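You operate a simulated robot arm through the tools that you are given. There is no shell and no other tool. Be economical: measure what you need, move in short steps, check, and stop when the job is done.

Carry out the task below with a simulated robot arm. There is one attempt and no reset: what you move stays moved.

JOB
Centre the pipe on the white stand till both displays read 0 mm.
Fine: the line is locked out and tried, leave it so; free the red lever first and lock it again after.

It is judged by the outcome, as a careful person would: the job done as asked, and still so three seconds after it is handed in. It fails if anything else is knocked over, pushed out of place, dropped, spilled or broken.

ROBOT AND FRAMES
A 6-joint arm with a two-finger parallel gripper, fixed in place. Base frame: the origin is at the foot of the arm, x ahead of it, y to its left, z up. Lengths are in mm, angles in rad, forces in N, time in s.
With the tool pointing down near the work surface it reaches from about 340 to 820 mm from the base axis. Its first joint turns from -2.897 to 2.897 rad. Payload 3.43 kg.
Tool frame: the origin (TCP) lies between the finger pads and is the grasp point; the fingertips stand 34 mm ahead of it; z points along the fingers, y is the line along which they close. The gripper opens to 128 mm. The fingers are 24 mm wide and 12 mm thick; the gripper's body (48 by 130 mm) begins 96 mm behind the TCP.
Orientation is that of the tool frame in the base frame, as a unit quaternion [x, y, z, w]. With the fingers straight down and closing along the base's y, the tool's x points along the base's -x, its y along +y and its z along -z.

CONTROLS
- The arm moves only by the tool arm_command. Its argument "series" is a list of rows, each a list of 7 numbers: the turn, a rotation vector about the tool's x, y, z in degrees, then the shift along the tool's x, y, z in cm, then the closure in counts, from 0 (fully open) to 255 (shut). In form: [[rx, ry, rz, tx, ty, tz, gripper], ...]. A call has 1 to 10 rows; each row is the pose to reach, as a shift and turn from the pose commanded when the call began, along the tool's axes at that moment. A row lasts 0.2 s, in which the tool goes at most 50 mm and 0.15 rad; a call with a longer step from one row to the next is refused whole, and so is a gripper value outside its range. A pose out of reach is approached as far as the arm can. The call stops where the force on the tool passes 90 N (or 10 N more than at its start, if that is more) or the arm is blocked; 0.2 s more then pass. The fingers move at their own pace (about 45 mm/s each) and stop on an object; they squeeze with about 23 N. The grip force told is the motor's: it shows also when the fingers shut on nothing. Time passes only in rows, and 0.2 s behind the last, so rows that repeat a pose let the fingers close. It gives the time, the measured TCP pose, the force on the tool (base axes), the opening and the grip force at its end, in the units of the frame above (readings bear some noise), with the torque about the TCP (base axes, N m) and any sound that the robot's microphone picked up.
- Cameras (640 x 400 px; columns grow to the right, rows downward): "scene" is fixed at [48.5, 499.2, 1239.7]; the picture's right is [-0.34, -0.94, 0.00], its down [0.69, -0.25, -0.68] and it looks along [0.64, -0.23, 0.73] (base axes); focal length 214 px, centre (320, 200). "wrist" rides on the gripper at [76, -11, -160] in the tool frame; the picture's right is [0.15, 0.99, 0.00], its down [-0.88, 0.13, -0.46] and it looks along [-0.45, 0.07, 0.89] (tool axes); focal length 234 px, centre (320, 200). There is no depth. A picture from a camera that has moved, and an enlarged one, comes with that camera's place and axes in the base frame and with its lens.
- snapshot(camera): a new picture of that camera. No time passes.
- inspect(camera, box): a new picture of the part [left, top, right, bottom] of that camera's present view, enlarged. No time passes.
- finish_job(): hands the job in; it is judged then, once.

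Go step by step. Nothing tells you positions but the pictures and the camera data: compare them with the known pose of the tool, close in by small moves and look again before you grip or let go. The budget is 120 turns and 76 pictures, counting those below and the enlarged ones. Unless the task says otherwise, let go and move clear before handing in, and close with one line.

The tools are called after "Emit:" as a command line: name --pt "numbers of a row" for each row, then --argument value for the rest, lists and objects as JSON in quotes. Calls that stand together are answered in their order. arm_command: Moves the arm, as the interface text tells. Its arguments: {"type":"object","properties":{"series":{"type":"array"}},"required":["series"]} The other tools are called the same way: snapshot (camera) takes a picture; inspect (camera, box) takes an enlarged picture of a part of a camera's view; finish_job () hands the job in.

At the start:

```text
t: 0.0
tool_pos: [234.7, 439.3, 1192.5]
tcp_rot: [-0.001, 1.0, 0.0, 0.0]
contact_force: [0.3, 0.3, -0.2]
wrist_torque: [0.0, -0.02, 0.02]
finger_gap: 128.1
grasp_force: 0.1
```

scene: 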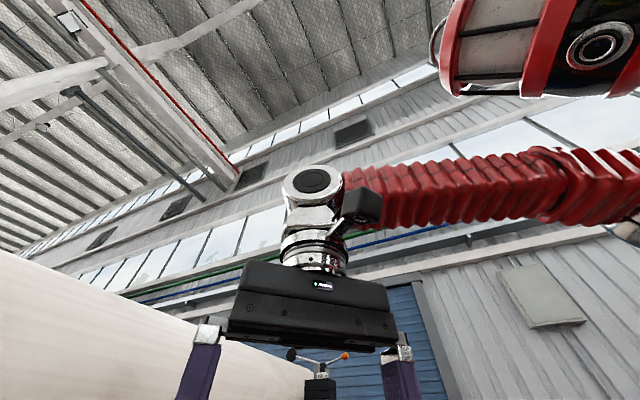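
wrist: 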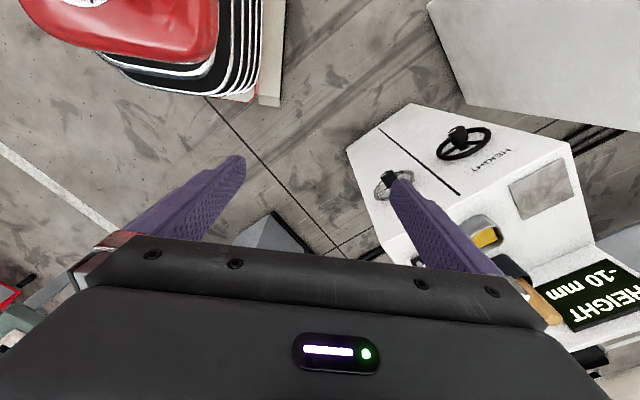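

I see the gripper high up and a white machine with handwheels and a HEIGHT display reading -10 mm below it. I'll look closer before moving.

Emit:
inspect --camera "wrist" --box '[320, 80, 640, 280]'

Emit:
inspect --camera "scene" --box '[220, 300, 460, 400]'

```text
2.00 times, centred on (480, 180) of wrist
camera zoom: at [159.9, 429.1, 1352.3], right [-0.15, 0.99, 0.0], down [0.88, 0.13, 0.46], along [0.45, 0.07, -0.89], focal length 468 px, centre (0, 240)
```

zoom: 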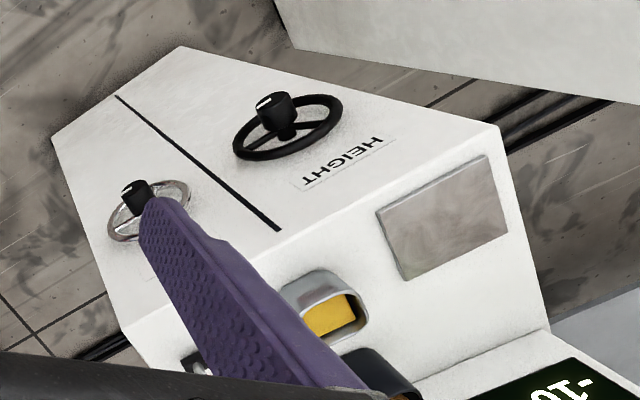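

```text
2.67 times, centred on (340, 350) of scene
camera zoom: at [48.5, 499.2, 1239.7], right [-0.34, -0.94, 0.0], down [0.69, -0.25, -0.68], along [0.64, -0.23, 0.73], focal length 572 px, centre (267, -200)
```

zoom: 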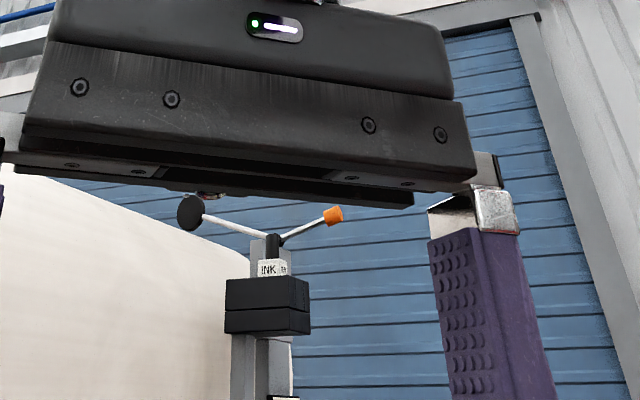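

The white console lies to the +y side, with the operator side toward low x. I'll slide 100 mm in +y to get parallax and a better view.

Emit:
arm_command --pt "0 0 0 0 2.5 0 0" --pt "0 0 0 0 5 0 0" --pt "0 0 0 0 7.5 0 0" --pt "0 0 0 0 10 0 0"

Emit:
snapshot --camera "wrist"

```text
t: 1.0
tool_pos: [235.6, 538.8, 1192.5]
tcp_rot: [0.0, 1.0, 0.0, 0.0]
contact_force: [0.0, -0.2, 0.0]
wrist_torque: [0.0, -0.03, -0.01]
finger_gap: 127.7
grasp_force: 0.2
```

```text
71 pictures are left
camera wrist: at [160.1, 530.0, 1351.9], right [-0.15, 0.99, 0.0], down [0.88, 0.13, 0.46], along [0.45, 0.07, -0.89], focal length 234 px, centre (320, 200)
```

wrist: 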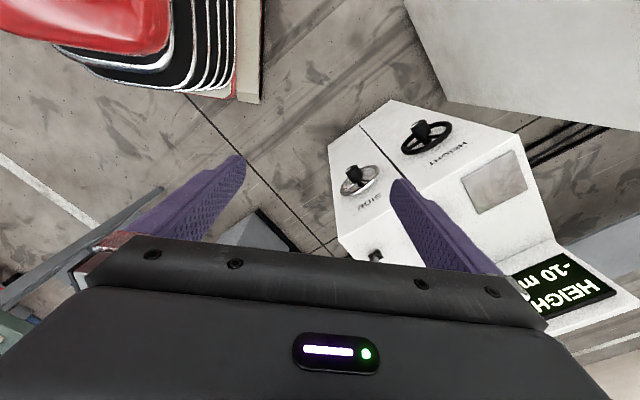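

The wheels sit around 630 mm deep from the camera: HEIGHT wheel near [250, 835, 710], with a SIDE wheel next to it. I'll continue in +y to see the displays and stand.

Emit:
arm_command --pt "0 0 0 0 3 0 0" --pt "0 0 0 0 6 0 0" --pt "0 0 0 0 9 0 0" --pt "0 0 0 0 12 0 0"

Emit:
snapshot --camera "wrist"

Emit:
snapshot --camera "scene"

```text
t: 2.0
tool_pos: [232.2, 651.4, 1189.3]
tcp_rot: [-0.001, 1.0, -0.001, 0.0]
contact_force: [-0.1, 0.6, 0.5]
wrist_torque: [-0.05, -0.02, -0.02]
finger_gap: 128.2
grasp_force: 0.1
out of reach, approached as far as the arm can: row 4
```

```text
70 pictures are left
camera wrist: at [156.5, 641.7, 1349.0], right [-0.15, 0.99, 0.0], down [0.88, 0.13, 0.46], along [0.45, 0.07, -0.89], focal length 234 px, centre (320, 200)
```

wrist: 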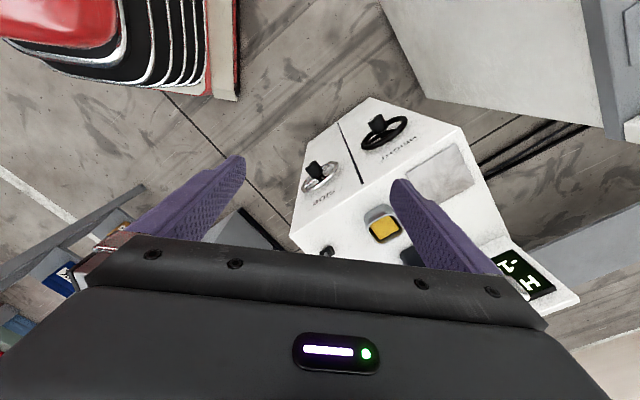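

```text
69 pictures are left
```

scene: 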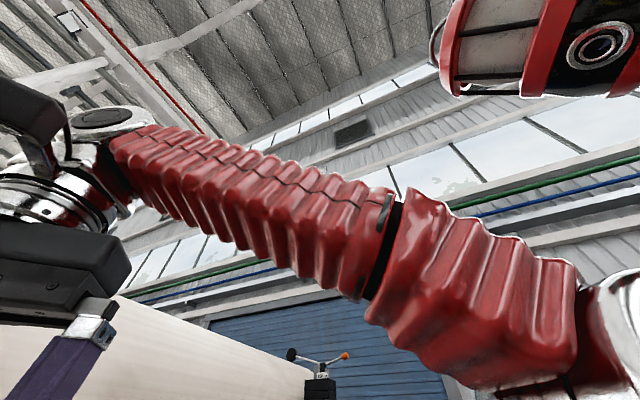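

Reach limits here; I'll go lower and toward +x so the machine's back part rises out from behind the gripper in view.

Emit:
arm_command --pt "0 0 0 0 -0.5 3 0" --pt "0 0 0 0 -1 6 0" --pt "0 0 0 -3 -2 9 0" --pt "0 0 0 -6 -3 11 0" --pt "0 0 0 -9 -4 12 0" --pt "0 0 0 -12 -5 12 0" --pt "0 0 0 -15 -6 12 0"

Emit:
snapshot --camera "wrist"

```text
t: 3.6
tool_pos: [380.8, 594.2, 1068.6]
tcp_rot: [-0.001, 1.0, 0.0, -0.001]
contact_force: [-0.4, 0.3, -0.3]
wrist_torque: [0.01, -0.03, -0.04]
finger_gap: 128.0
grasp_force: 0.0
```

```text
68 pictures are left
camera wrist: at [306.9, 583.8, 1228.6], right [-0.15, 0.99, 0.0], down [0.88, 0.13, 0.46], along [0.45, 0.07, -0.89], focal length 234 px, centre (320, 200)
```

wrist: 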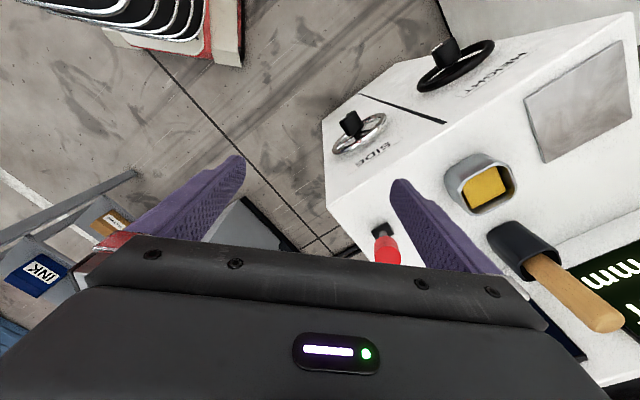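

Now I see a red lever, a yellow item in a cup, a mallet and the displays on the console. I'll back off in y and turn the wrist so the camera faces +y.

Emit:
arm_command --pt "0 0 -8.5 0 -2 0 0" --pt "0 0 -17 0 -4 0 0" --pt "0 0 -25.5 0 -6 0 0" --pt "0 0 -34 0 -8 0 0" --pt "0 0 -42.5 0 -10 0 0" --pt "0 0 -51 0 -12 0 0" --pt "0 0 -59.5 0 -14 0 0" --pt "0 0 -68 0 -16 0 0" --pt "0 0 -76.5 0 -16 0 0" --pt "0 0 -85 0 -16 0 0"

Emit:
snapshot --camera "wrist"

```text
t: 5.8
tool_pos: [380.9, 431.8, 1069.3]
tcp_rot: [-0.677, 0.736, 0.0, 0.0]
contact_force: [-0.3, 0.1, 0.5]
wrist_torque: [0.0, 0.02, -0.02]
finger_gap: 127.8
grasp_force: 0.1
```

```text
67 pictures are left
camera wrist: at [387.7, 356.6, 1229.1], right [-1.0, -0.06, 0.0], down [-0.06, 0.89, 0.46], along [-0.03, 0.45, -0.89], focal length 234 px, centre (320, 200)
```

wrist: 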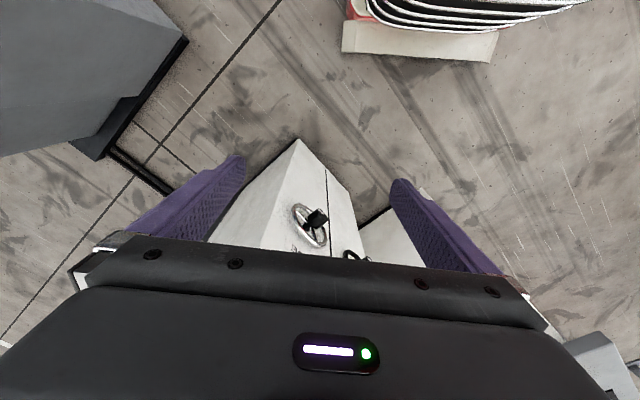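

Now I'll tilt the tool so the camera looks more horizontally at the console.

Emit:
arm_command --pt "0 -8 0 0 0 0 0" --pt "0 -16 0 0 0 0 0" --pt "0 -24 0 0 0 0 0" --pt "0 -32 0 0 0 0 0" --pt "0 -40 0 0 0 0 0"

Emit:
snapshot --camera "wrist"

```text
t: 7.0
tool_pos: [381.8, 429.6, 1067.3]
tcp_rot: [-0.635, 0.692, 0.232, 0.253]
contact_force: [0.0, 0.0, -0.8]
wrist_torque: [-0.02, 0.01, -0.01]
finger_gap: 127.7
grasp_force: 0.0
```

```text
66 pictures are left
camera wrist: at [380.3, 270.8, 1142.5], right [-1.0, -0.03, -0.09], down [-0.1, 0.39, 0.92], along [0.01, 0.92, -0.39], focal length 234 px, centre (320, 200)
```

wrist: 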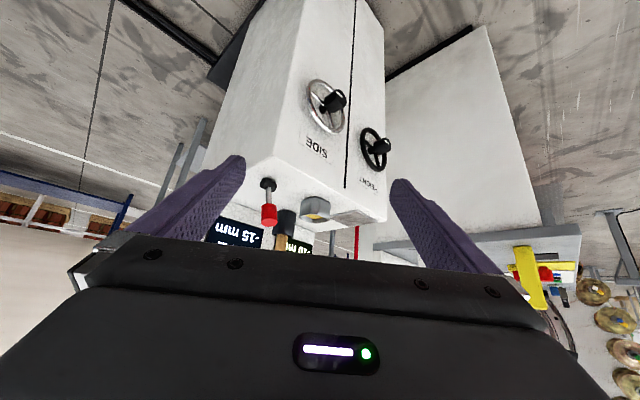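

The cabinet stands diagonally: front face toward the robot with SIDE wheel ≈[389,676,732], HEIGHT wheel ≈[251,812,744], red lever ≈[478,691,1000]. Displays read SIDE -15, HEIGHT -10. I'll zoom in for details.

Emit:
inspect --camera "wrist" --box '[220, 60, 420, 260]'

```text
2.00 times, centred on (320, 160) of wrist
camera zoom: at [380.3, 270.8, 1142.5], right [-1.0, -0.03, -0.09], down [-0.1, 0.39, 0.92], along [0.01, 0.92, -0.39], focal length 468 px, centre (320, 280)
```

zoom: 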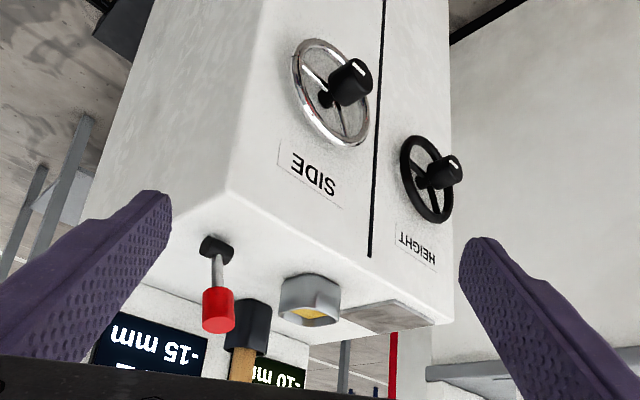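

The knobs at wheel centres carry index marks, and the red lever stands on the cabinet top. I'll roll the wrist to put the camera at the side so the top isn't blocked.

Emit:
arm_command --pt "0 0 -8.5 0 0 0 0" --pt "0 0 -17 0 0 0 0" --pt "0 0 -25.5 0 0 0 0" --pt "0 0 -34 0 0 0 0" --pt "0 0 -42.5 0 0 0 0" --pt "0 0 -51 0 0 0 0" --pt "0 0 -59.5 0 0 0 0" --pt "0 0 -68 0 0 0 0" --pt "0 0 -76.5 0 0 0 0" --pt "0 0 -85 0 0 0 0"

Emit:
snapshot --camera "wrist"

```text
t: 9.2
tool_pos: [382.6, 432.0, 1068.4]
tcp_rot: [0.936, -0.081, 0.001, -0.341]
contact_force: [-0.1, -0.3, 0.1]
wrist_torque: [0.02, 0.01, -0.01]
finger_gap: 128.0
grasp_force: 0.0
```

```text
64 pictures are left
camera wrist: at [451.0, 327.3, 1194.1], right [0.0, -0.77, -0.64], down [-0.91, -0.26, 0.31], along [-0.41, 0.59, -0.7], focal length 234 px, centre (320, 200)
```

wrist: 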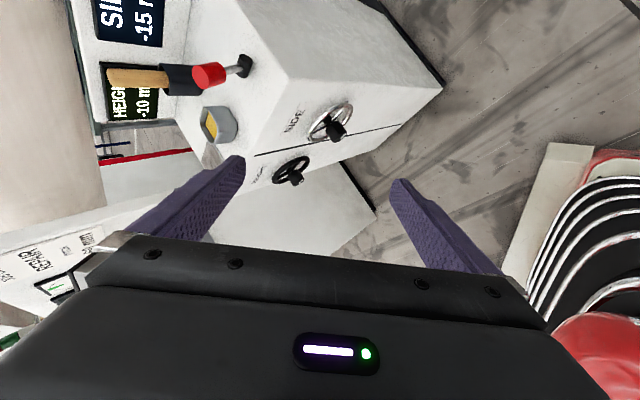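

Good view; continuing the roll so the picture comes near upright.

Emit:
arm_command --pt "0 0 -8.5 0 0 0 0" --pt "0 0 -17 0 0 0 0" --pt "0 0 -25.5 0 0 0 0" --pt "0 0 -34 0 0 0 0" --pt "0 0 -42.5 0 0 0 0" --pt "0 0 -51 0 0 0 0"

Emit:
snapshot --camera "wrist"

```text
t: 10.6
tool_pos: [292.2, 505.1, 1104.3]
tcp_rot: [0.903, 0.297, 0.165, -0.263]
contact_force: [0.1, -1.0, 0.3]
wrist_torque: [0.0, -0.01, 0.03]
finger_gap: 128.1
grasp_force: 0.1
out of reach, approached as far as the arm can: row 2, 3, 4, 5, 6
```

```text
63 pictures are left
camera wrist: at [321.4, 456.7, 1272.5], right [0.73, -0.61, -0.31], down [-0.66, -0.75, -0.08], along [-0.18, 0.26, -0.95], focal length 234 px, centre (320, 200)
```

wrist: 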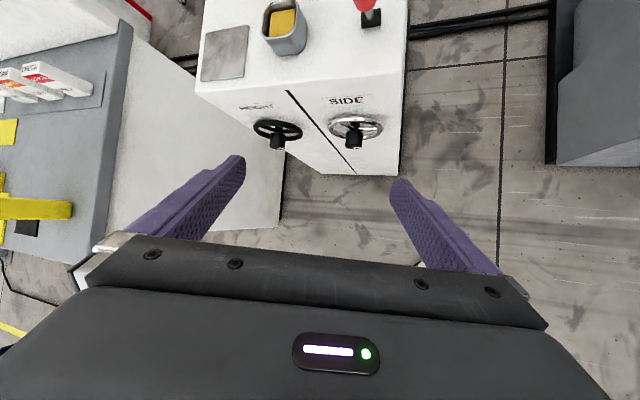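

The wrist roll limit is near, but the image is now upright. I'll check the base pose with a small tilt toward the cabinet.

Emit:
arm_command --pt "0 5 0 0 0 0 0"

```text
t: 11.0
tool_pos: [292.6, 505.5, 1105.9]
tcp_rot: [0.894, 0.286, 0.205, -0.277]
contact_force: [1.1, 0.1, 0.1]
wrist_torque: [0.01, -0.01, 0.02]
finger_gap: 127.9
grasp_force: 0.1
```

The reference follows the reached pose. Continue tilting.

Emit:
arm_command --pt "0 8 0 0 0 0 0" --pt "0 16 0 0 0 0 0" --pt "0 24 0 0 0 0 0" --pt "0 32 0 0 0 0 0" --pt "0 40 0 0 0 0 0"

Emit:
snapshot --camera "wrist"

```text
t: 12.4
tool_pos: [318.0, 421.4, 1035.8]
tcp_rot: [0.869, 0.126, 0.45, -0.163]
contact_force: [-1.5, 0.1, 0.6]
wrist_torque: [-0.01, 0.01, -0.01]
finger_gap: 128.1
grasp_force: 0.0
out of reach, approached as far as the arm can: row 3, 4
stopped in row 5: the arm was blocked; the commanded pose is now the measured one
```

```text
62 pictures are left
camera wrist: at [239.4, 375.3, 1187.0], right [0.44, -0.89, -0.05], down [-0.79, -0.36, -0.5], along [0.43, 0.26, -0.87], focal length 234 px, centre (320, 200)
```

wrist: 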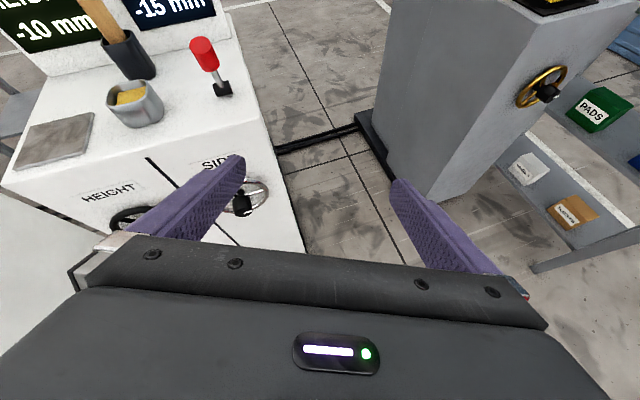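

Clear view: displays stand upright at the rear of the white cabinet top; a separate grey stand is on the right. Zoom on the lever and upper area.

Emit:
inspect --camera "wrist" --box '[0, 0, 320, 200]'

```text
2.00 times, centred on (160, 100) of wrist
camera zoom: at [239.4, 375.3, 1187.0], right [0.44, -0.89, -0.05], down [-0.79, -0.36, -0.5], along [0.43, 0.26, -0.87], focal length 468 px, centre (640, 400)
```

zoom: 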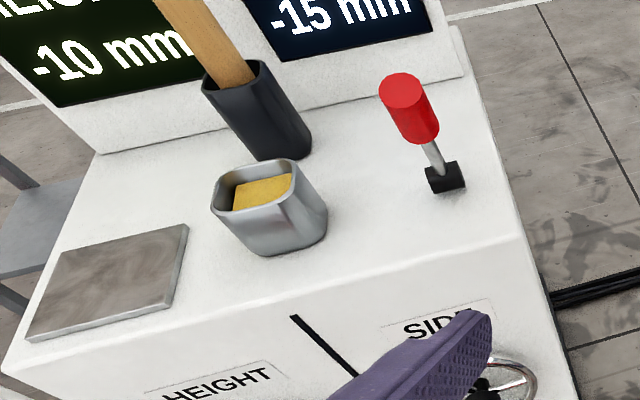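

Lever base ≈[497,709,932], tip ≈[472,678,1023]: it leans toward the operator side, so it swings fore-aft. I'll undo the awkward roll so the wrist is in the comfortable orientation, fingers still pointing forward-down.

Emit:
arm_command --pt "0 0 8.5 0 0 0 0" --pt "0 0 17 0 0 0 0" --pt "0 0 25.5 0 0 0 0" --pt "0 0 34 0 0 0 0" --pt "0 0 42.5 0 0 0 0" --pt "0 0 51 0 0 0 0" --pt "0 0 59.5 0 0 0 0" --pt "0 0 68 0 0 0 0" --pt "0 0 76.5 0 0 0 0" --pt "0 0 85 0 0 0 0"

Emit:
arm_command --pt "0 0 8.5 0 0 0 0" --pt "0 0 17 0 0 0 0" --pt "0 0 25.5 0 0 0 0" --pt "0 0 34 0 0 0 0" --pt "0 0 42.5 0 0 0 0" --pt "0 0 51 0 0 0 0" --pt "0 0 59.5 0 0 0 0" --pt "0 0 68 0 0 0 0" --pt "0 0 76.5 0 0 0 0" --pt "0 0 85 0 0 0 0"

Emit:
snapshot --camera "wrist"

```text
t: 14.6
tool_pos: [318.4, 422.1, 1035.0]
tcp_rot: [0.726, -0.495, 0.221, -0.424]
contact_force: [0.3, -0.6, 0.7]
wrist_torque: [-0.02, 0.0, 0.01]
finger_gap: 128.1
grasp_force: 0.0
```

```text
t: 16.8
tool_pos: [318.3, 422.0, 1035.5]
tcp_rot: [-0.201, 0.855, 0.124, 0.462]
contact_force: [-0.3, -0.7, 0.4]
wrist_torque: [0.0, 0.01, 0.02]
finger_gap: 128.1
grasp_force: 0.2
```

```text
60 pictures are left
camera wrist: at [168.8, 332.8, 1057.9], right [-0.52, 0.85, -0.1], down [0.04, 0.14, 0.99], along [0.85, 0.52, -0.1], focal length 234 px, centre (320, 200)
```

wrist: 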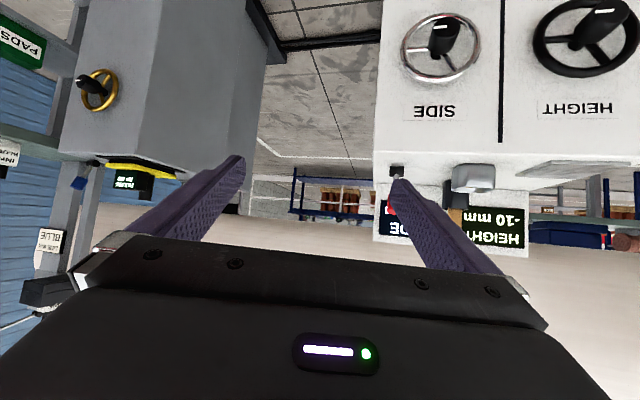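

Excellent, the wrist now sees the front face. Zoom in on the wheels and lever.

Emit:
inspect --camera "wrist" --box '[380, 0, 640, 130]'

Emit:
inspect --camera "wrist" --box '[360, 140, 560, 260]'

```text
2.46 times, centred on (510, 65) of wrist
camera zoom: at [168.8, 332.8, 1057.9], right [-0.52, 0.85, -0.1], down [0.04, 0.14, 0.99], along [0.85, 0.52, -0.1], focal length 576 px, centre (-148, 532)
```

zoom: 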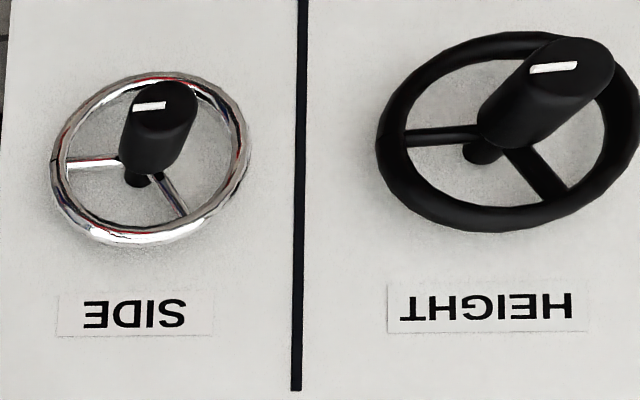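

```text
3.20 times, centred on (460, 200) of wrist
camera zoom: at [168.8, 332.8, 1057.9], right [-0.52, 0.85, -0.1], down [0.04, 0.14, 0.99], along [0.85, 0.52, -0.1], focal length 749 px, centre (-128, 200)
```

zoom: 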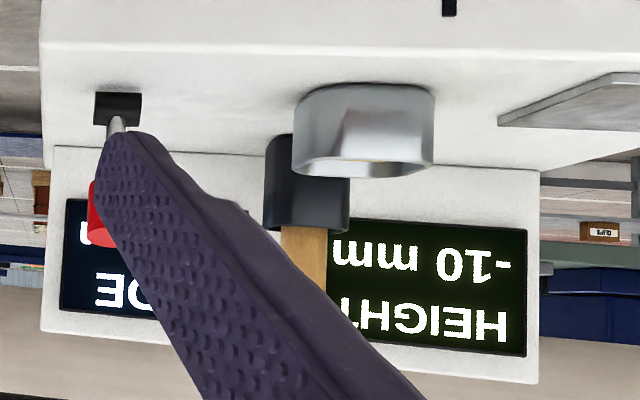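

Knob tips: SIDE ≈[367,655,730], HEIGHT ≈[223,799,732]; both axes horizontal near azimuth 46°. I'll now yaw to ~48° and go to a pre-grasp 100 mm short of the lever handle ≈[478,686,1000], fingers half closed.

Emit:
arm_command --pt "-2.8 0.1 -1.8 -1.9 2.25 2.45 120" --pt "-5.6 0.2 -3.6 -3.8 4.5 4.9 120" --pt "-8.4 0.25 -5.45 -5.7 6.7 7.35 120" --pt "-11.2 0.3 -7.3 -7.6 9 9.8 120" --pt "-14 0.4 -9.1 -9.5 11.2 12.25 120" --pt "-16.8 0.5 -10.9 -11.4 13.45 14.7 120" --pt "-16.8 0.5 -10.9 -11.4 13.45 14.7 120"

Emit:
snapshot --camera "wrist"

```text
t: 18.4
tool_pos: [419.2, 626.1, 1054.2]
tcp_rot: [-0.348, 0.807, 0.202, 0.433]
contact_force: [0.7, 0.5, -0.1]
wrist_torque: [-0.02, 0.02, -0.03]
finger_gap: 67.8
grasp_force: 0.1
```

```text
57 pictures are left
camera wrist: at [310.8, 491.0, 1077.8], right [-0.78, 0.61, -0.1], down [-0.01, 0.14, 0.99], along [0.62, 0.78, -0.1], focal length 234 px, centre (320, 200)
```

wrist: 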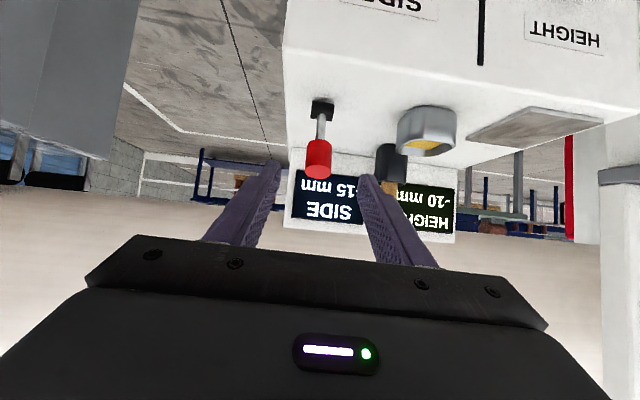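

The handle is centred between the fingers; advance 105 mm along the tool axis onto it.

Emit:
arm_command --pt "0 0 0 -0.1 0 2.5 120" --pt "0 0 0 -0.2 -0.1 5 120" --pt "0 0 0 -0.3 -0.2 7.5 120" --pt "0 0 0 -0.4 -0.2 9.3 120" --pt "0 0 0 -0.4 -0.2 10.5 120"

Emit:
snapshot --camera "wrist"

```text
t: 19.6
tool_pos: [481.9, 690.3, 998.7]
tcp_rot: [-0.347, 0.807, 0.201, 0.434]
contact_force: [-0.6, 0.6, -0.2]
wrist_torque: [-0.01, 0.01, 0.01]
finger_gap: 67.4
grasp_force: 0.1
```

```text
56 pictures are left
camera wrist: at [372.8, 555.9, 1021.8], right [-0.78, 0.61, -0.1], down [-0.01, 0.14, 0.99], along [0.62, 0.78, -0.1], focal length 234 px, centre (320, 200)
```

wrist: 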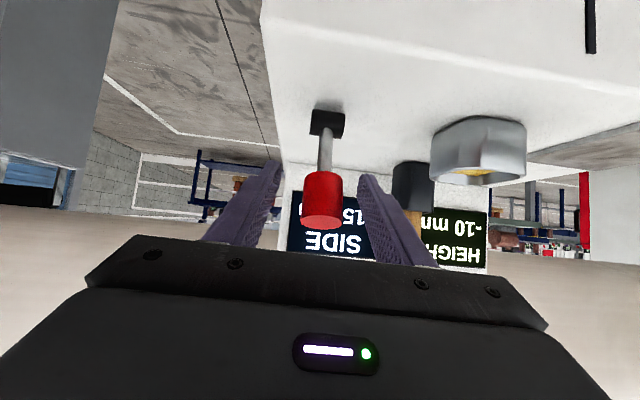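

TCP projects onto the handle centre. Close the gripper.

Emit:
arm_command --pt "0 0 0 0 0 0 255" --pt "0 0 0 0 0 0 255" --pt "0 0 0 0 0 0 255" --pt "0 0 0 0 0 0 255" --pt "0 0 0 0 0 0 255"

```text
t: 20.8
tool_pos: [479.8, 692.8, 997.9]
tcp_rot: [-0.348, 0.806, 0.202, 0.434]
contact_force: [-10.9, 17.0, -1.6]
wrist_torque: [-1.07, -1.1, -0.55]
finger_gap: 30.3
grasp_force: 44.5
```

Gripped (30 mm). I'll relieve the small side load and push the lever 12 mm away from the operator, watching forces.

Emit:
arm_command --pt "0 0 0 0 0.3 0 255" --pt "0 0 0 -0.4 0.3 0.4 255" --pt "0 0 0 -0.8 0.3 0.8 255"

Emit:
snapshot --camera "wrist"

```text
t: 21.6
tool_pos: [487.6, 701.7, 1001.3]
tcp_rot: [-0.347, 0.807, 0.2, 0.433]
contact_force: [-11.8, -11.0, -1.8]
wrist_torque: [-1.69, -0.21, -0.41]
finger_gap: 30.0
grasp_force: 44.9
```

```text
55 pictures are left
camera wrist: at [379.3, 566.4, 1024.8], right [-0.78, 0.62, -0.1], down [-0.01, 0.14, 0.99], along [0.62, 0.77, -0.1], focal length 234 px, centre (320, 200)
```

wrist: 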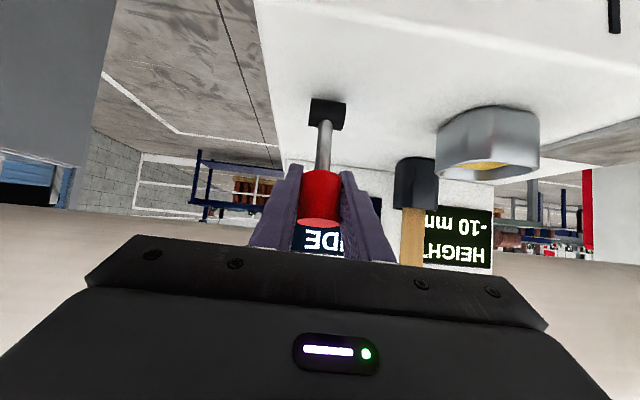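

The lever follows with moderate resistance. Continue along the arc.

Emit:
arm_command --pt "0 0 0 -0.4 0 0.48 255" --pt "0 0 0 -0.74 0 0.98 255" --pt "0 0 0 -1.03 0 1.48 255" --pt "0 0 0 -1.26 0 2.04 255"

Emit:
snapshot --camera "wrist"

```text
t: 22.6
tool_pos: [505.7, 718.9, 1002.9]
tcp_rot: [-0.347, 0.807, 0.201, 0.434]
contact_force: [-5.4, -13.9, 3.4]
wrist_torque: [-1.52, -0.18, -0.11]
finger_gap: 29.5
grasp_force: 45.0
```

```text
54 pictures are left
camera wrist: at [396.1, 583.1, 1026.6], right [-0.78, 0.61, -0.1], down [-0.01, 0.14, 0.99], along [0.62, 0.78, -0.1], focal length 234 px, centre (320, 200)
```

wrist: 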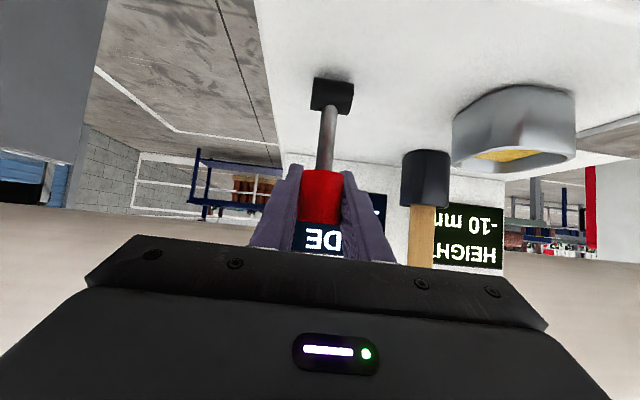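

Still moving freely past vertical; continue gently.

Emit:
arm_command --pt "0 0 0 -0.18 0 0.4 255" --pt "0 0 0 -0.34 0 0.82 255" --pt "0 0 0 -0.45 0 1.25 255"

```text
t: 23.4
tool_pos: [515.1, 727.4, 1001.8]
tcp_rot: [-0.346, 0.807, 0.202, 0.434]
contact_force: [-2.7, -16.9, 8.3]
wrist_torque: [-1.45, 0.2, 0.21]
finger_gap: 29.5
grasp_force: 44.8
```

Emit:
arm_command --pt "0 0 0 -0.1 0 0.42 255" --pt "0 0 0 -0.2 0 0.84 255"

Emit:
snapshot --camera "wrist"

```text
t: 24.0
tool_pos: [520.8, 734.3, 999.0]
tcp_rot: [-0.346, 0.807, 0.202, 0.434]
contact_force: [-1.3, -13.6, 13.7]
wrist_torque: [-1.31, 0.45, 0.19]
finger_gap: 29.3
grasp_force: 45.1
```

```text
53 pictures are left
camera wrist: at [411.4, 599.1, 1021.7], right [-0.78, 0.62, -0.1], down [-0.01, 0.14, 0.99], along [0.62, 0.78, -0.1], focal length 234 px, centre (320, 200)
```

wrist: 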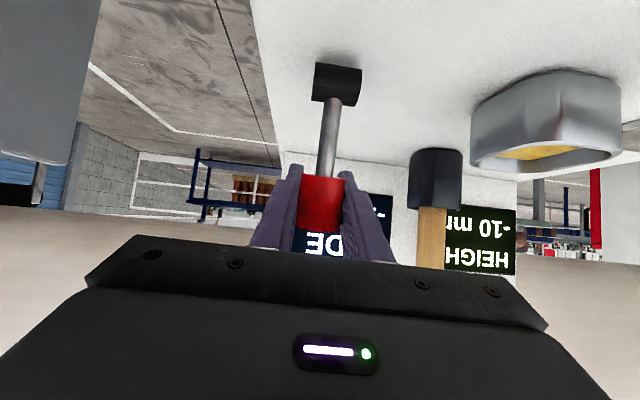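

Emit:
arm_command --pt "0 0 0 -0.02 0 0.4 255" --pt "0 0 0 -0.02 0 0.8 255" --pt "0 0 0 0 0 1.2 255"

```text
t: 24.8
tool_pos: [527.0, 740.0, 993.4]
tcp_rot: [-0.346, 0.807, 0.202, 0.435]
contact_force: [-0.8, -27.2, 25.3]
wrist_torque: [-0.5, 0.06, 0.46]
finger_gap: 29.4
grasp_force: 45.3
```

Emit:
arm_command --pt "0 0 0 0.02 0 0.4 255"

Emit:
snapshot --camera "wrist"

```text
t: 25.2
tool_pos: [528.0, 742.8, 989.5]
tcp_rot: [-0.345, 0.807, 0.201, 0.435]
contact_force: [3.1, -30.7, 26.1]
wrist_torque: [-0.37, 0.02, 0.63]
finger_gap: 29.3
grasp_force: 44.9
```

```text
52 pictures are left
camera wrist: at [419.2, 607.6, 1013.3], right [-0.78, 0.62, -0.1], down [-0.01, 0.14, 0.99], along [0.62, 0.78, -0.1], focal length 234 px, centre (320, 200)
```

wrist: 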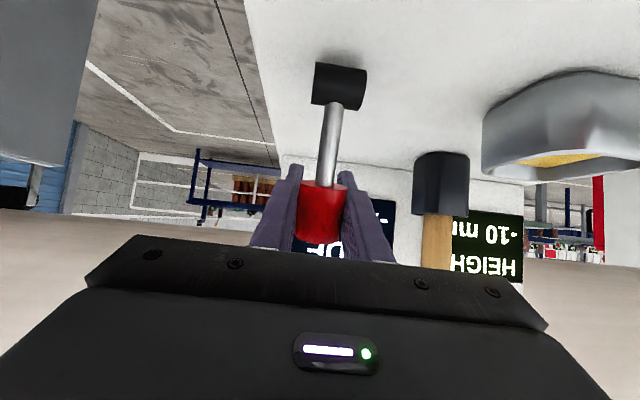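

There's sideways load, so I relieve it with a small lateral shift and continue a little along the arc.

Emit:
arm_command --pt "0 0 0 0 -0.3 0 255" --pt "0 0 0 0.06 -0.35 0.4 255" --pt "0 0 0 0.14 -0.4 0.8 255"

```text
t: 26.0
tool_pos: [532.0, 747.3, 983.9]
tcp_rot: [-0.348, 0.806, 0.203, 0.434]
contact_force: [-15.3, -17.6, 21.9]
wrist_torque: [-0.42, -0.25, 0.16]
finger_gap: 29.2
grasp_force: 45.2
```

Emit:
arm_command --pt "0 0 0 0.1 0 0.4 255" --pt "0 0 0 0.22 0 0.78 255" --pt "0 0 0 0.36 0 1.15 255"

Emit:
snapshot --camera "wrist"

```text
t: 26.8
tool_pos: [537.5, 753.6, 975.8]
tcp_rot: [-0.347, 0.806, 0.203, 0.435]
contact_force: [-22.0, -9.5, 26.1]
wrist_torque: [-0.75, -0.18, -0.17]
finger_gap: 29.9
grasp_force: 45.2
```

```text
51 pictures are left
camera wrist: at [428.8, 617.6, 998.2], right [-0.78, 0.61, -0.1], down [-0.01, 0.14, 0.99], along [0.62, 0.78, -0.1], focal length 234 px, centre (320, 200)
```

wrist: 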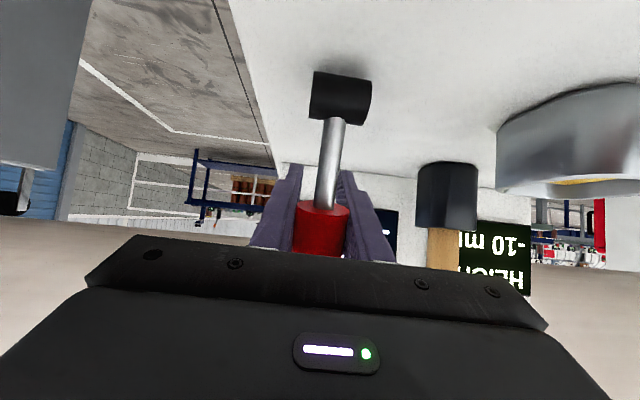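

The lever stopped near +40° while the pads slid on the handle. I'll back up to relieve the load, then open and check where the lever rests.

Emit:
arm_command --pt "0 0 0 -0.2 0 -0.9 255" --pt "0 0 0 -0.4 0 -1.7 255"

Emit:
snapshot --camera "wrist"

```text
t: 27.4
tool_pos: [530.2, 743.9, 977.6]
tcp_rot: [-0.349, 0.808, 0.2, 0.431]
contact_force: [-18.0, 31.5, -20.7]
wrist_torque: [-0.17, -2.21, -1.08]
finger_gap: 29.7
grasp_force: 44.2
```

```text
50 pictures are left
camera wrist: at [420.1, 608.4, 1002.4], right [-0.79, 0.61, -0.1], down [-0.01, 0.15, 0.99], along [0.62, 0.78, -0.11], focal length 234 px, centre (320, 200)
```

wrist: 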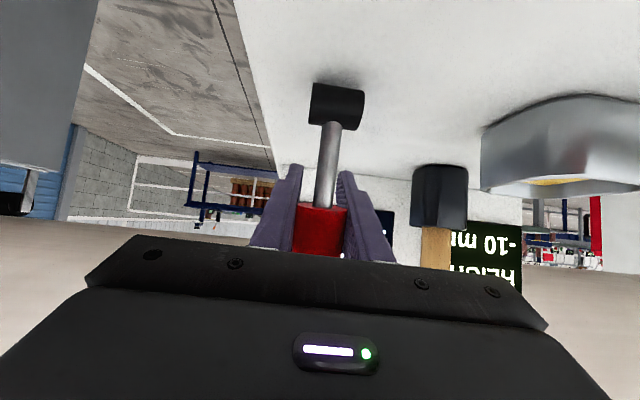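

I'll simply open the gripper now and look at how the lever rests.

Emit:
arm_command --pt "0 0 0 0 0 0 120" --pt "0 0 0 0 0 0 120" --pt "0 0 0 0 0 0 120" --pt "0 0 0 0 0 -2 120" --pt "0 0 0 0 0 -5 120" --pt "0 0 0 0 0 -9 120" --pt "0 0 0 0 0 -12 120"

Emit:
snapshot --camera "wrist"

```text
t: 29.0
tool_pos: [464.9, 667.1, 1048.1]
tcp_rot: [-0.347, 0.807, 0.201, 0.433]
contact_force: [0.0, 0.2, 0.3]
wrist_torque: [0.01, 0.0, 0.01]
finger_gap: 67.9
grasp_force: 0.2
```

```text
49 pictures are left
camera wrist: at [356.4, 531.0, 1071.7], right [-0.78, 0.61, -0.1], down [-0.01, 0.14, 0.99], along [0.62, 0.78, -0.1], focal length 234 px, centre (320, 200)
```

wrist: 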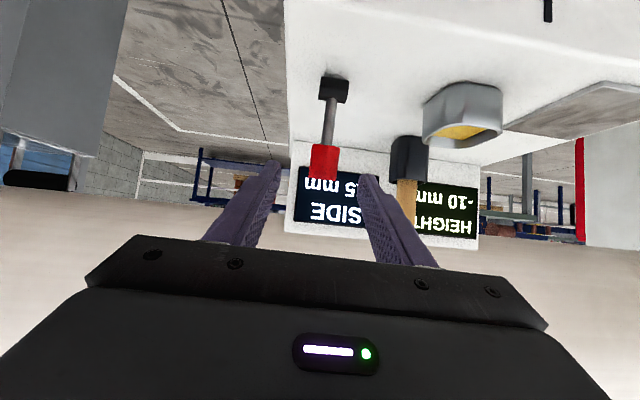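

The lever now leans away. I'll raise the camera to measure its rest angle via parallax.

Emit:
arm_command --pt "0 0 0 -3.4 0 -2.2 120" --pt "0 0 0 -6.8 0 -4.4 120" --pt "0 0 0 -10.1 0 -6.6 120"

Emit:
inspect --camera "wrist" --box '[240, 20, 440, 150]'

```text
t: 29.8
tool_pos: [466.9, 666.8, 1169.1]
tcp_rot: [-0.347, 0.807, 0.202, 0.433]
contact_force: [-0.7, 0.2, -0.1]
wrist_torque: [0.03, -0.01, 0.03]
finger_gap: 67.7
grasp_force: 0.2
```

```text
3.08 times, centred on (340, 85) of wrist
camera zoom: at [358.2, 531.8, 1192.0], right [-0.78, 0.61, -0.1], down [-0.01, 0.14, 0.99], along [0.62, 0.78, -0.1], focal length 720 px, centre (258, 554)
```

zoom: 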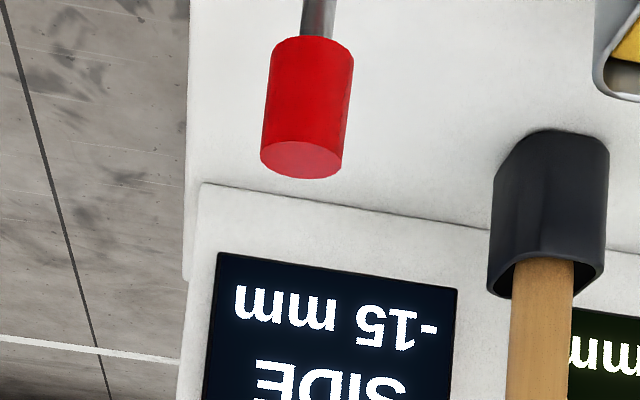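

Lever rests at about +18° (was about -17°), so it flipped over. Now retreat and level the tool for the SIDE wheel.

Emit:
arm_command --pt "0 0 0 3.3 0.1 -2.5 120" --pt "0.4 -6.6 0.3 6.6 0.2 -5 120" --pt "0.9 -13.2 0.6 9.9 0.3 -7.5 100" --pt "1.4 -19.8 0.9 13.2 0.4 -10 100" --pt "1.8 -26.4 1.2 16.3 0.6 -12.5 100" --pt "2.3 -33 1.5 16.3 0.6 -12.5 100"

Emit:
snapshot --camera "wrist"

```text
t: 31.2
tool_pos: [328.5, 529.2, 1099.3]
tcp_rot: [-0.256, 0.658, 0.282, 0.649]
contact_force: [-0.3, 0.4, 0.2]
wrist_torque: [-0.02, 0.01, -0.04]
finger_gap: 78.0
grasp_force: 0.2
```

```text
47 pictures are left
camera wrist: at [223.5, 411.7, 1024.5], right [-0.7, 0.71, -0.11], down [-0.39, -0.25, 0.88], along [0.6, 0.66, 0.46], focal length 234 px, centre (320, 200)
```

wrist: 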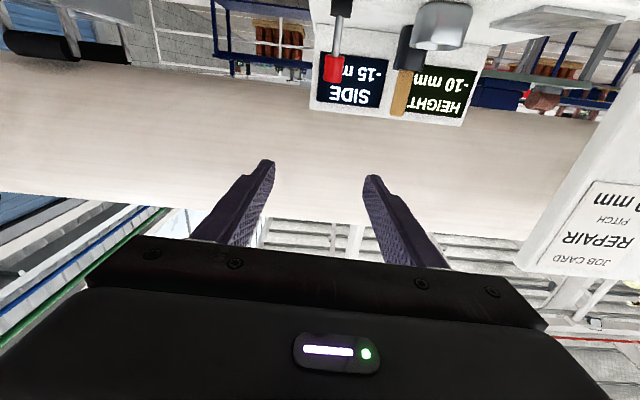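

A job card is visible on the right with a PITCH value; let me read it.

Emit:
inspect --camera "wrist" --box '[520, 150, 640, 290]'

```text
2.86 times, centred on (580, 220) of wrist
camera zoom: at [223.5, 411.7, 1024.5], right [-0.7, 0.71, -0.11], down [-0.39, -0.25, 0.88], along [0.6, 0.66, 0.46], focal length 669 px, centre (-423, 143)
```

zoom: 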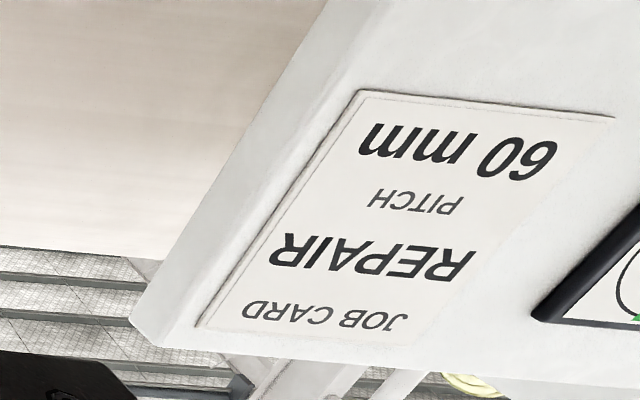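

The card is unrelated. Now descend in front of the SIDE knob, 100 mm short of its tip.

Emit:
arm_command --pt "0 0 0 4.6 0.6 0.2 90" --pt "0 0 0 9.2 1.2 0.4 90" --pt "0 0 0 13.8 1.8 0.6 90" --pt "0 0 0 18.4 2.4 0.8 90" --pt "0 0 0 23 3 1 90" --pt "0 0 0 27.6 3.6 1.2 90" --pt "0 0 0 32.3 4.3 1.4 90" --pt "0 0 0 37.1 4.9 1.5 90" --pt "0 0 0 37.1 4.9 1.5 90"

Emit:
snapshot --camera "wrist"

```text
t: 33.2
tool_pos: [302.4, 648.9, 753.4]
tcp_rot: [-0.272, 0.656, 0.248, 0.659]
contact_force: [-0.6, 0.2, 0.5]
wrist_torque: [-0.04, -0.01, 0.02]
finger_gap: 82.9
grasp_force: 0.0
out of reach, approached as far as the arm can: row 3, 4, 5, 6, 7, 8, 9
```

```text
45 pictures are left
camera wrist: at [196.0, 530.2, 680.8], right [-0.67, 0.72, -0.18], down [-0.44, -0.19, 0.88], along [0.6, 0.67, 0.44], focal length 234 px, centre (320, 200)
```

wrist: 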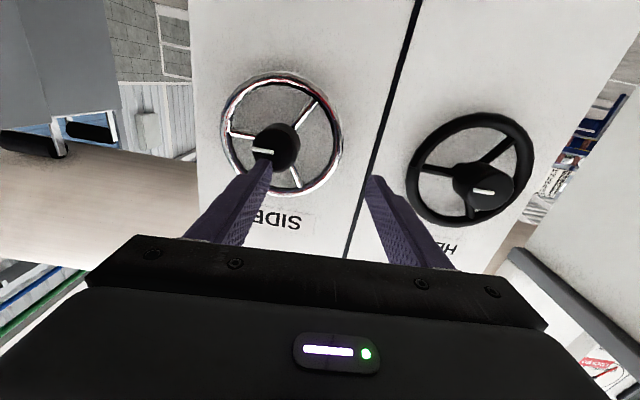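

The arm cannot fold further in, so it stopped at [302,649,753], between the wheels but clear. Zoom to locate the SIDE knob precisely.

Emit:
inspect --camera "wrist" --box '[210, 60, 370, 220]'

```text
2.50 times, centred on (290, 140) of wrist
camera zoom: at [196.0, 530.2, 680.8], right [-0.67, 0.72, -0.18], down [-0.44, -0.19, 0.88], along [0.6, 0.67, 0.44], focal length 585 px, centre (395, 350)
```

zoom: 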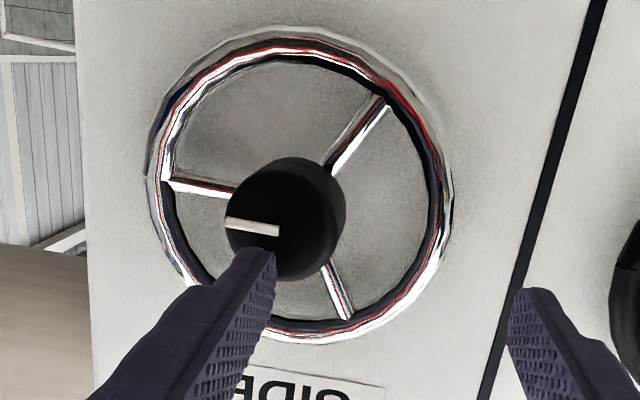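

SIDE knob tip ≈[366,646,738], axis azimuth ≈46°, diameter ≈35 mm. Shift sideways 45 mm and 15 mm down to line up, staying in front.

Emit:
arm_command --pt "-1 0 0 0.4 -1.2 0 120" --pt "-2 0 0 0.8 -2.4 0 120" --pt "-3 0 0 1.2 -3.6 0 120" --pt "-3 0 0 1.5 -4.5 0 120"

Emit:
snapshot --camera "wrist"

```text
t: 33.9
tool_pos: [312.8, 642.8, 751.8]
tcp_rot: [-0.292, 0.649, 0.251, 0.656]
contact_force: [-27.4, -20.5, 12.1]
wrist_torque: [0.18, -0.75, -1.06]
finger_gap: 65.5
grasp_force: 0.0
out of reach, approached as far as the arm can: row 1, 2, 3
stopped in row 3: the force on the tool passed its limit at 118 N (the readings are from after the stop); the commanded pose is now the measured one
```

```text
43 pictures are left
camera wrist: at [212.5, 518.8, 679.9], right [-0.7, 0.69, -0.2], down [-0.44, -0.19, 0.88], along [0.56, 0.7, 0.43], focal length 234 px, centre (320, 200)
```

wrist: 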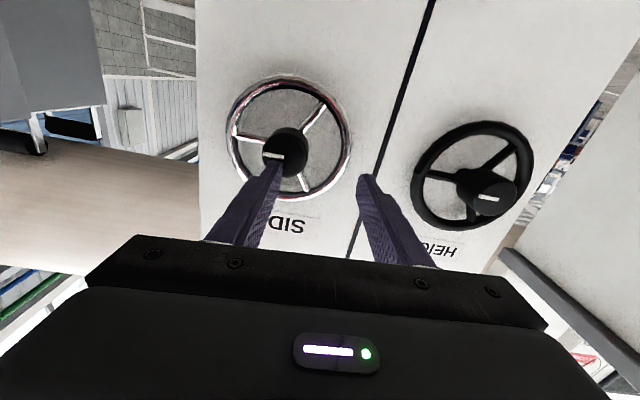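

A finger brushed the knob because the arm can't hold that close-in pose. I'll move laterally away and up, then come down over the knob from above where reach is better.

Emit:
arm_command --pt "0 0 0 -0.5 1 -0.3 120" --pt "0 0 0 -3 2 -0.5 120" --pt "0 0 0 -7 2 -0.5 120" --pt "0 0 0 -11 2 -0.5 120" --pt "0 0 0 -15 2 -0.5 120"

Emit:
snapshot --camera "wrist"

```text
t: 35.1
tool_pos: [294.3, 659.8, 900.4]
tcp_rot: [-0.292, 0.65, 0.251, 0.655]
contact_force: [0.2, -0.8, 0.5]
wrist_torque: [0.02, -0.03, 0.01]
finger_gap: 67.8
grasp_force: 0.1
```

```text
42 pictures are left
camera wrist: at [193.9, 535.6, 828.4], right [-0.7, 0.69, -0.2], down [-0.44, -0.19, 0.88], along [0.57, 0.7, 0.43], focal length 234 px, centre (320, 200)
```

wrist: 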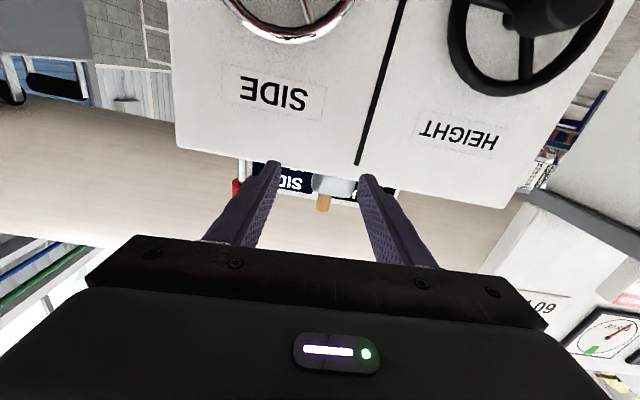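

Now line up above the SIDE knob: shift -61 mm sideways and +35 mm forward, staying high, then go down to z≈800.

Emit:
arm_command --pt "0 0 0 0 -3 0.5 120" --pt "0 0 0 0 -6.1 1 120" --pt "0 0 0 2 -6.1 3.3 110" --pt "0 0 0 6 -6.1 3.3 110" --pt "0 0 0 10 -6.1 3.3 110"

Emit:
snapshot --camera "wrist"

```text
t: 36.3
tool_pos: [357.6, 640.5, 803.0]
tcp_rot: [-0.291, 0.65, 0.252, 0.655]
contact_force: [0.3, -0.5, 0.4]
wrist_torque: [0.0, -0.01, -0.03]
finger_gap: 72.6
grasp_force: 0.0
```

```text
41 pictures are left
camera wrist: at [257.8, 516.3, 731.0], right [-0.7, 0.69, -0.2], down [-0.44, -0.19, 0.88], along [0.57, 0.7, 0.43], focal length 234 px, centre (320, 200)
```

wrist: 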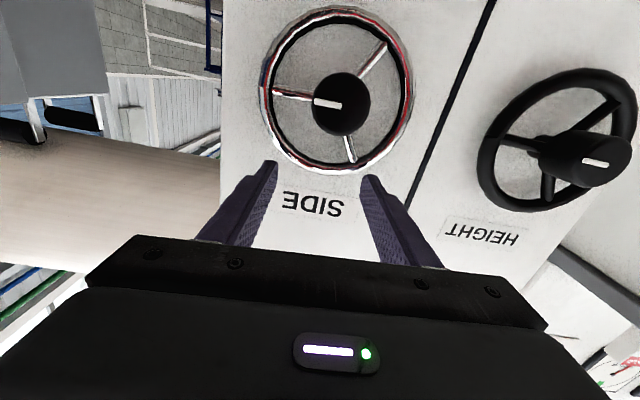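

Aligned laterally (1 mm) and 63 mm above. Descend over the knob.

Emit:
arm_command --pt "0 0 0 2 -0.1 0 110" --pt "0 0 0 4 -0.1 0 110" --pt "0 0 0 6.2 -0.1 0 110" --pt "0 0 0 6.2 -0.1 0.8 110"

Emit:
snapshot --camera "wrist"

```text
t: 37.3
tool_pos: [368.3, 638.4, 740.4]
tcp_rot: [-0.294, 0.649, 0.249, 0.656]
contact_force: [-0.2, -0.8, -0.8]
wrist_torque: [0.02, -0.02, 0.01]
finger_gap: 72.7
grasp_force: 0.1
```

```text
40 pictures are left
camera wrist: at [268.2, 514.5, 669.0], right [-0.7, 0.69, -0.21], down [-0.44, -0.18, 0.88], along [0.57, 0.7, 0.43], focal length 234 px, centre (320, 200)
```

wrist: 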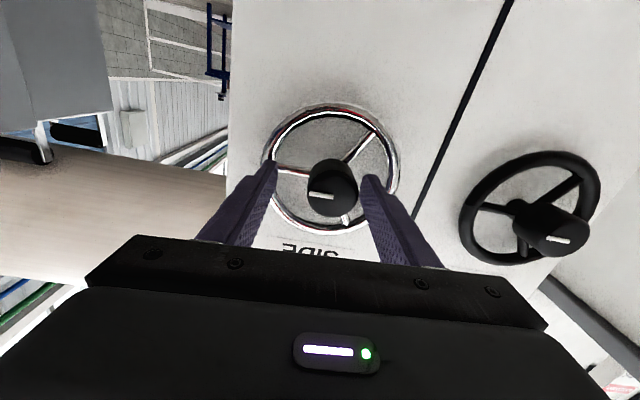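

The knob is 8 mm to the right in view; shift and close.

Emit:
arm_command --pt "0 0 0 0 0.8 0.2 110" --pt "0 0 0 0 0.8 0.3 110"

Emit:
inspect --camera "wrist" --box '[220, 90, 420, 250]'

```text
t: 37.9
tool_pos: [365.8, 644.4, 740.1]
tcp_rot: [-0.293, 0.65, 0.251, 0.655]
contact_force: [-36.8, -49.5, 14.9]
wrist_torque: [0.96, -0.96, -2.86]
finger_gap: 78.2
grasp_force: 5.1
```

```text
2.50 times, centred on (320, 170) of wrist
camera zoom: at [264.7, 520.1, 668.1], right [-0.7, 0.69, -0.2], down [-0.44, -0.19, 0.88], along [0.57, 0.7, 0.43], focal length 585 px, centre (320, 275)
```

zoom: 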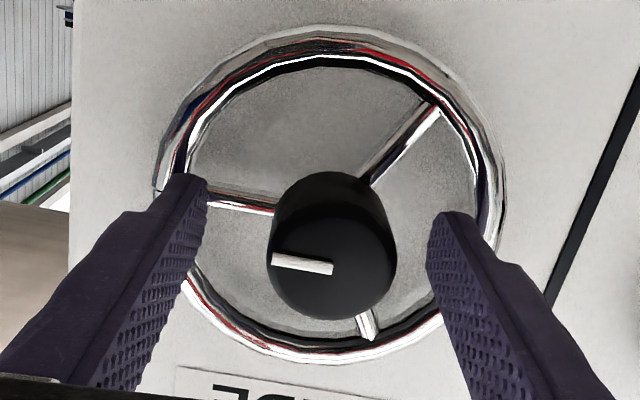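

The left finger presses the rim. Back off 8 mm, narrow the fingers to about 52 mm, then go in again inside the rim.

Emit:
arm_command --pt "0 0 0 0 0 -0.8 110" --pt "0 0 0 0 0.1 -0.8 150" --pt "0 0 0 0 0.1 -0.8 150" --pt "0 0 0 0 0.1 -0.8 150"

Emit:
inspect --camera "wrist" --box '[220, 90, 420, 250]'

```text
t: 38.9
tool_pos: [359.3, 641.3, 740.6]
tcp_rot: [-0.293, 0.649, 0.252, 0.655]
contact_force: [0.1, -0.5, -0.1]
wrist_torque: [0.0, 0.0, -0.03]
finger_gap: 52.5
grasp_force: 0.0
```

```text
2.50 times, centred on (320, 170) of wrist
camera zoom: at [258.9, 517.6, 668.8], right [-0.7, 0.69, -0.2], down [-0.44, -0.19, 0.88], along [0.57, 0.7, 0.43], focal length 585 px, centre (320, 275)
```

zoom: 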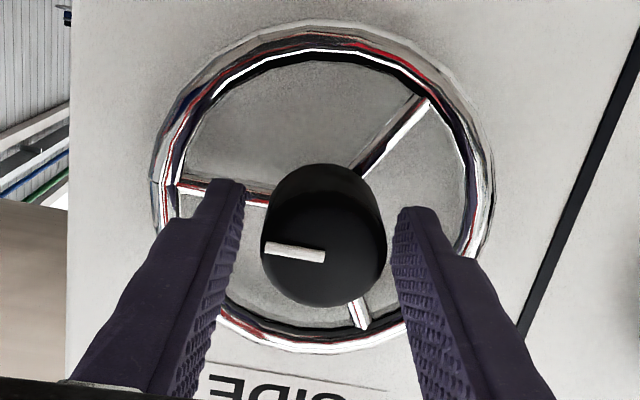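

Fingers now straddle the knob well inside the rim with ~26 mm overlap. Close.

Emit:
arm_command --pt "0 0 0 0 0 0.3 255" --pt "0 0 0 0 0 0.3 255" --pt "0 0 0 0 0 0.3 255" --pt "0 0 0 0 0 0.3 255"

```text
t: 39.9
tool_pos: [360.4, 643.6, 740.9]
tcp_rot: [-0.293, 0.649, 0.252, 0.655]
contact_force: [-22.4, -3.0, -0.2]
wrist_torque: [0.23, -0.23, -1.13]
finger_gap: 39.7
grasp_force: 45.3
```

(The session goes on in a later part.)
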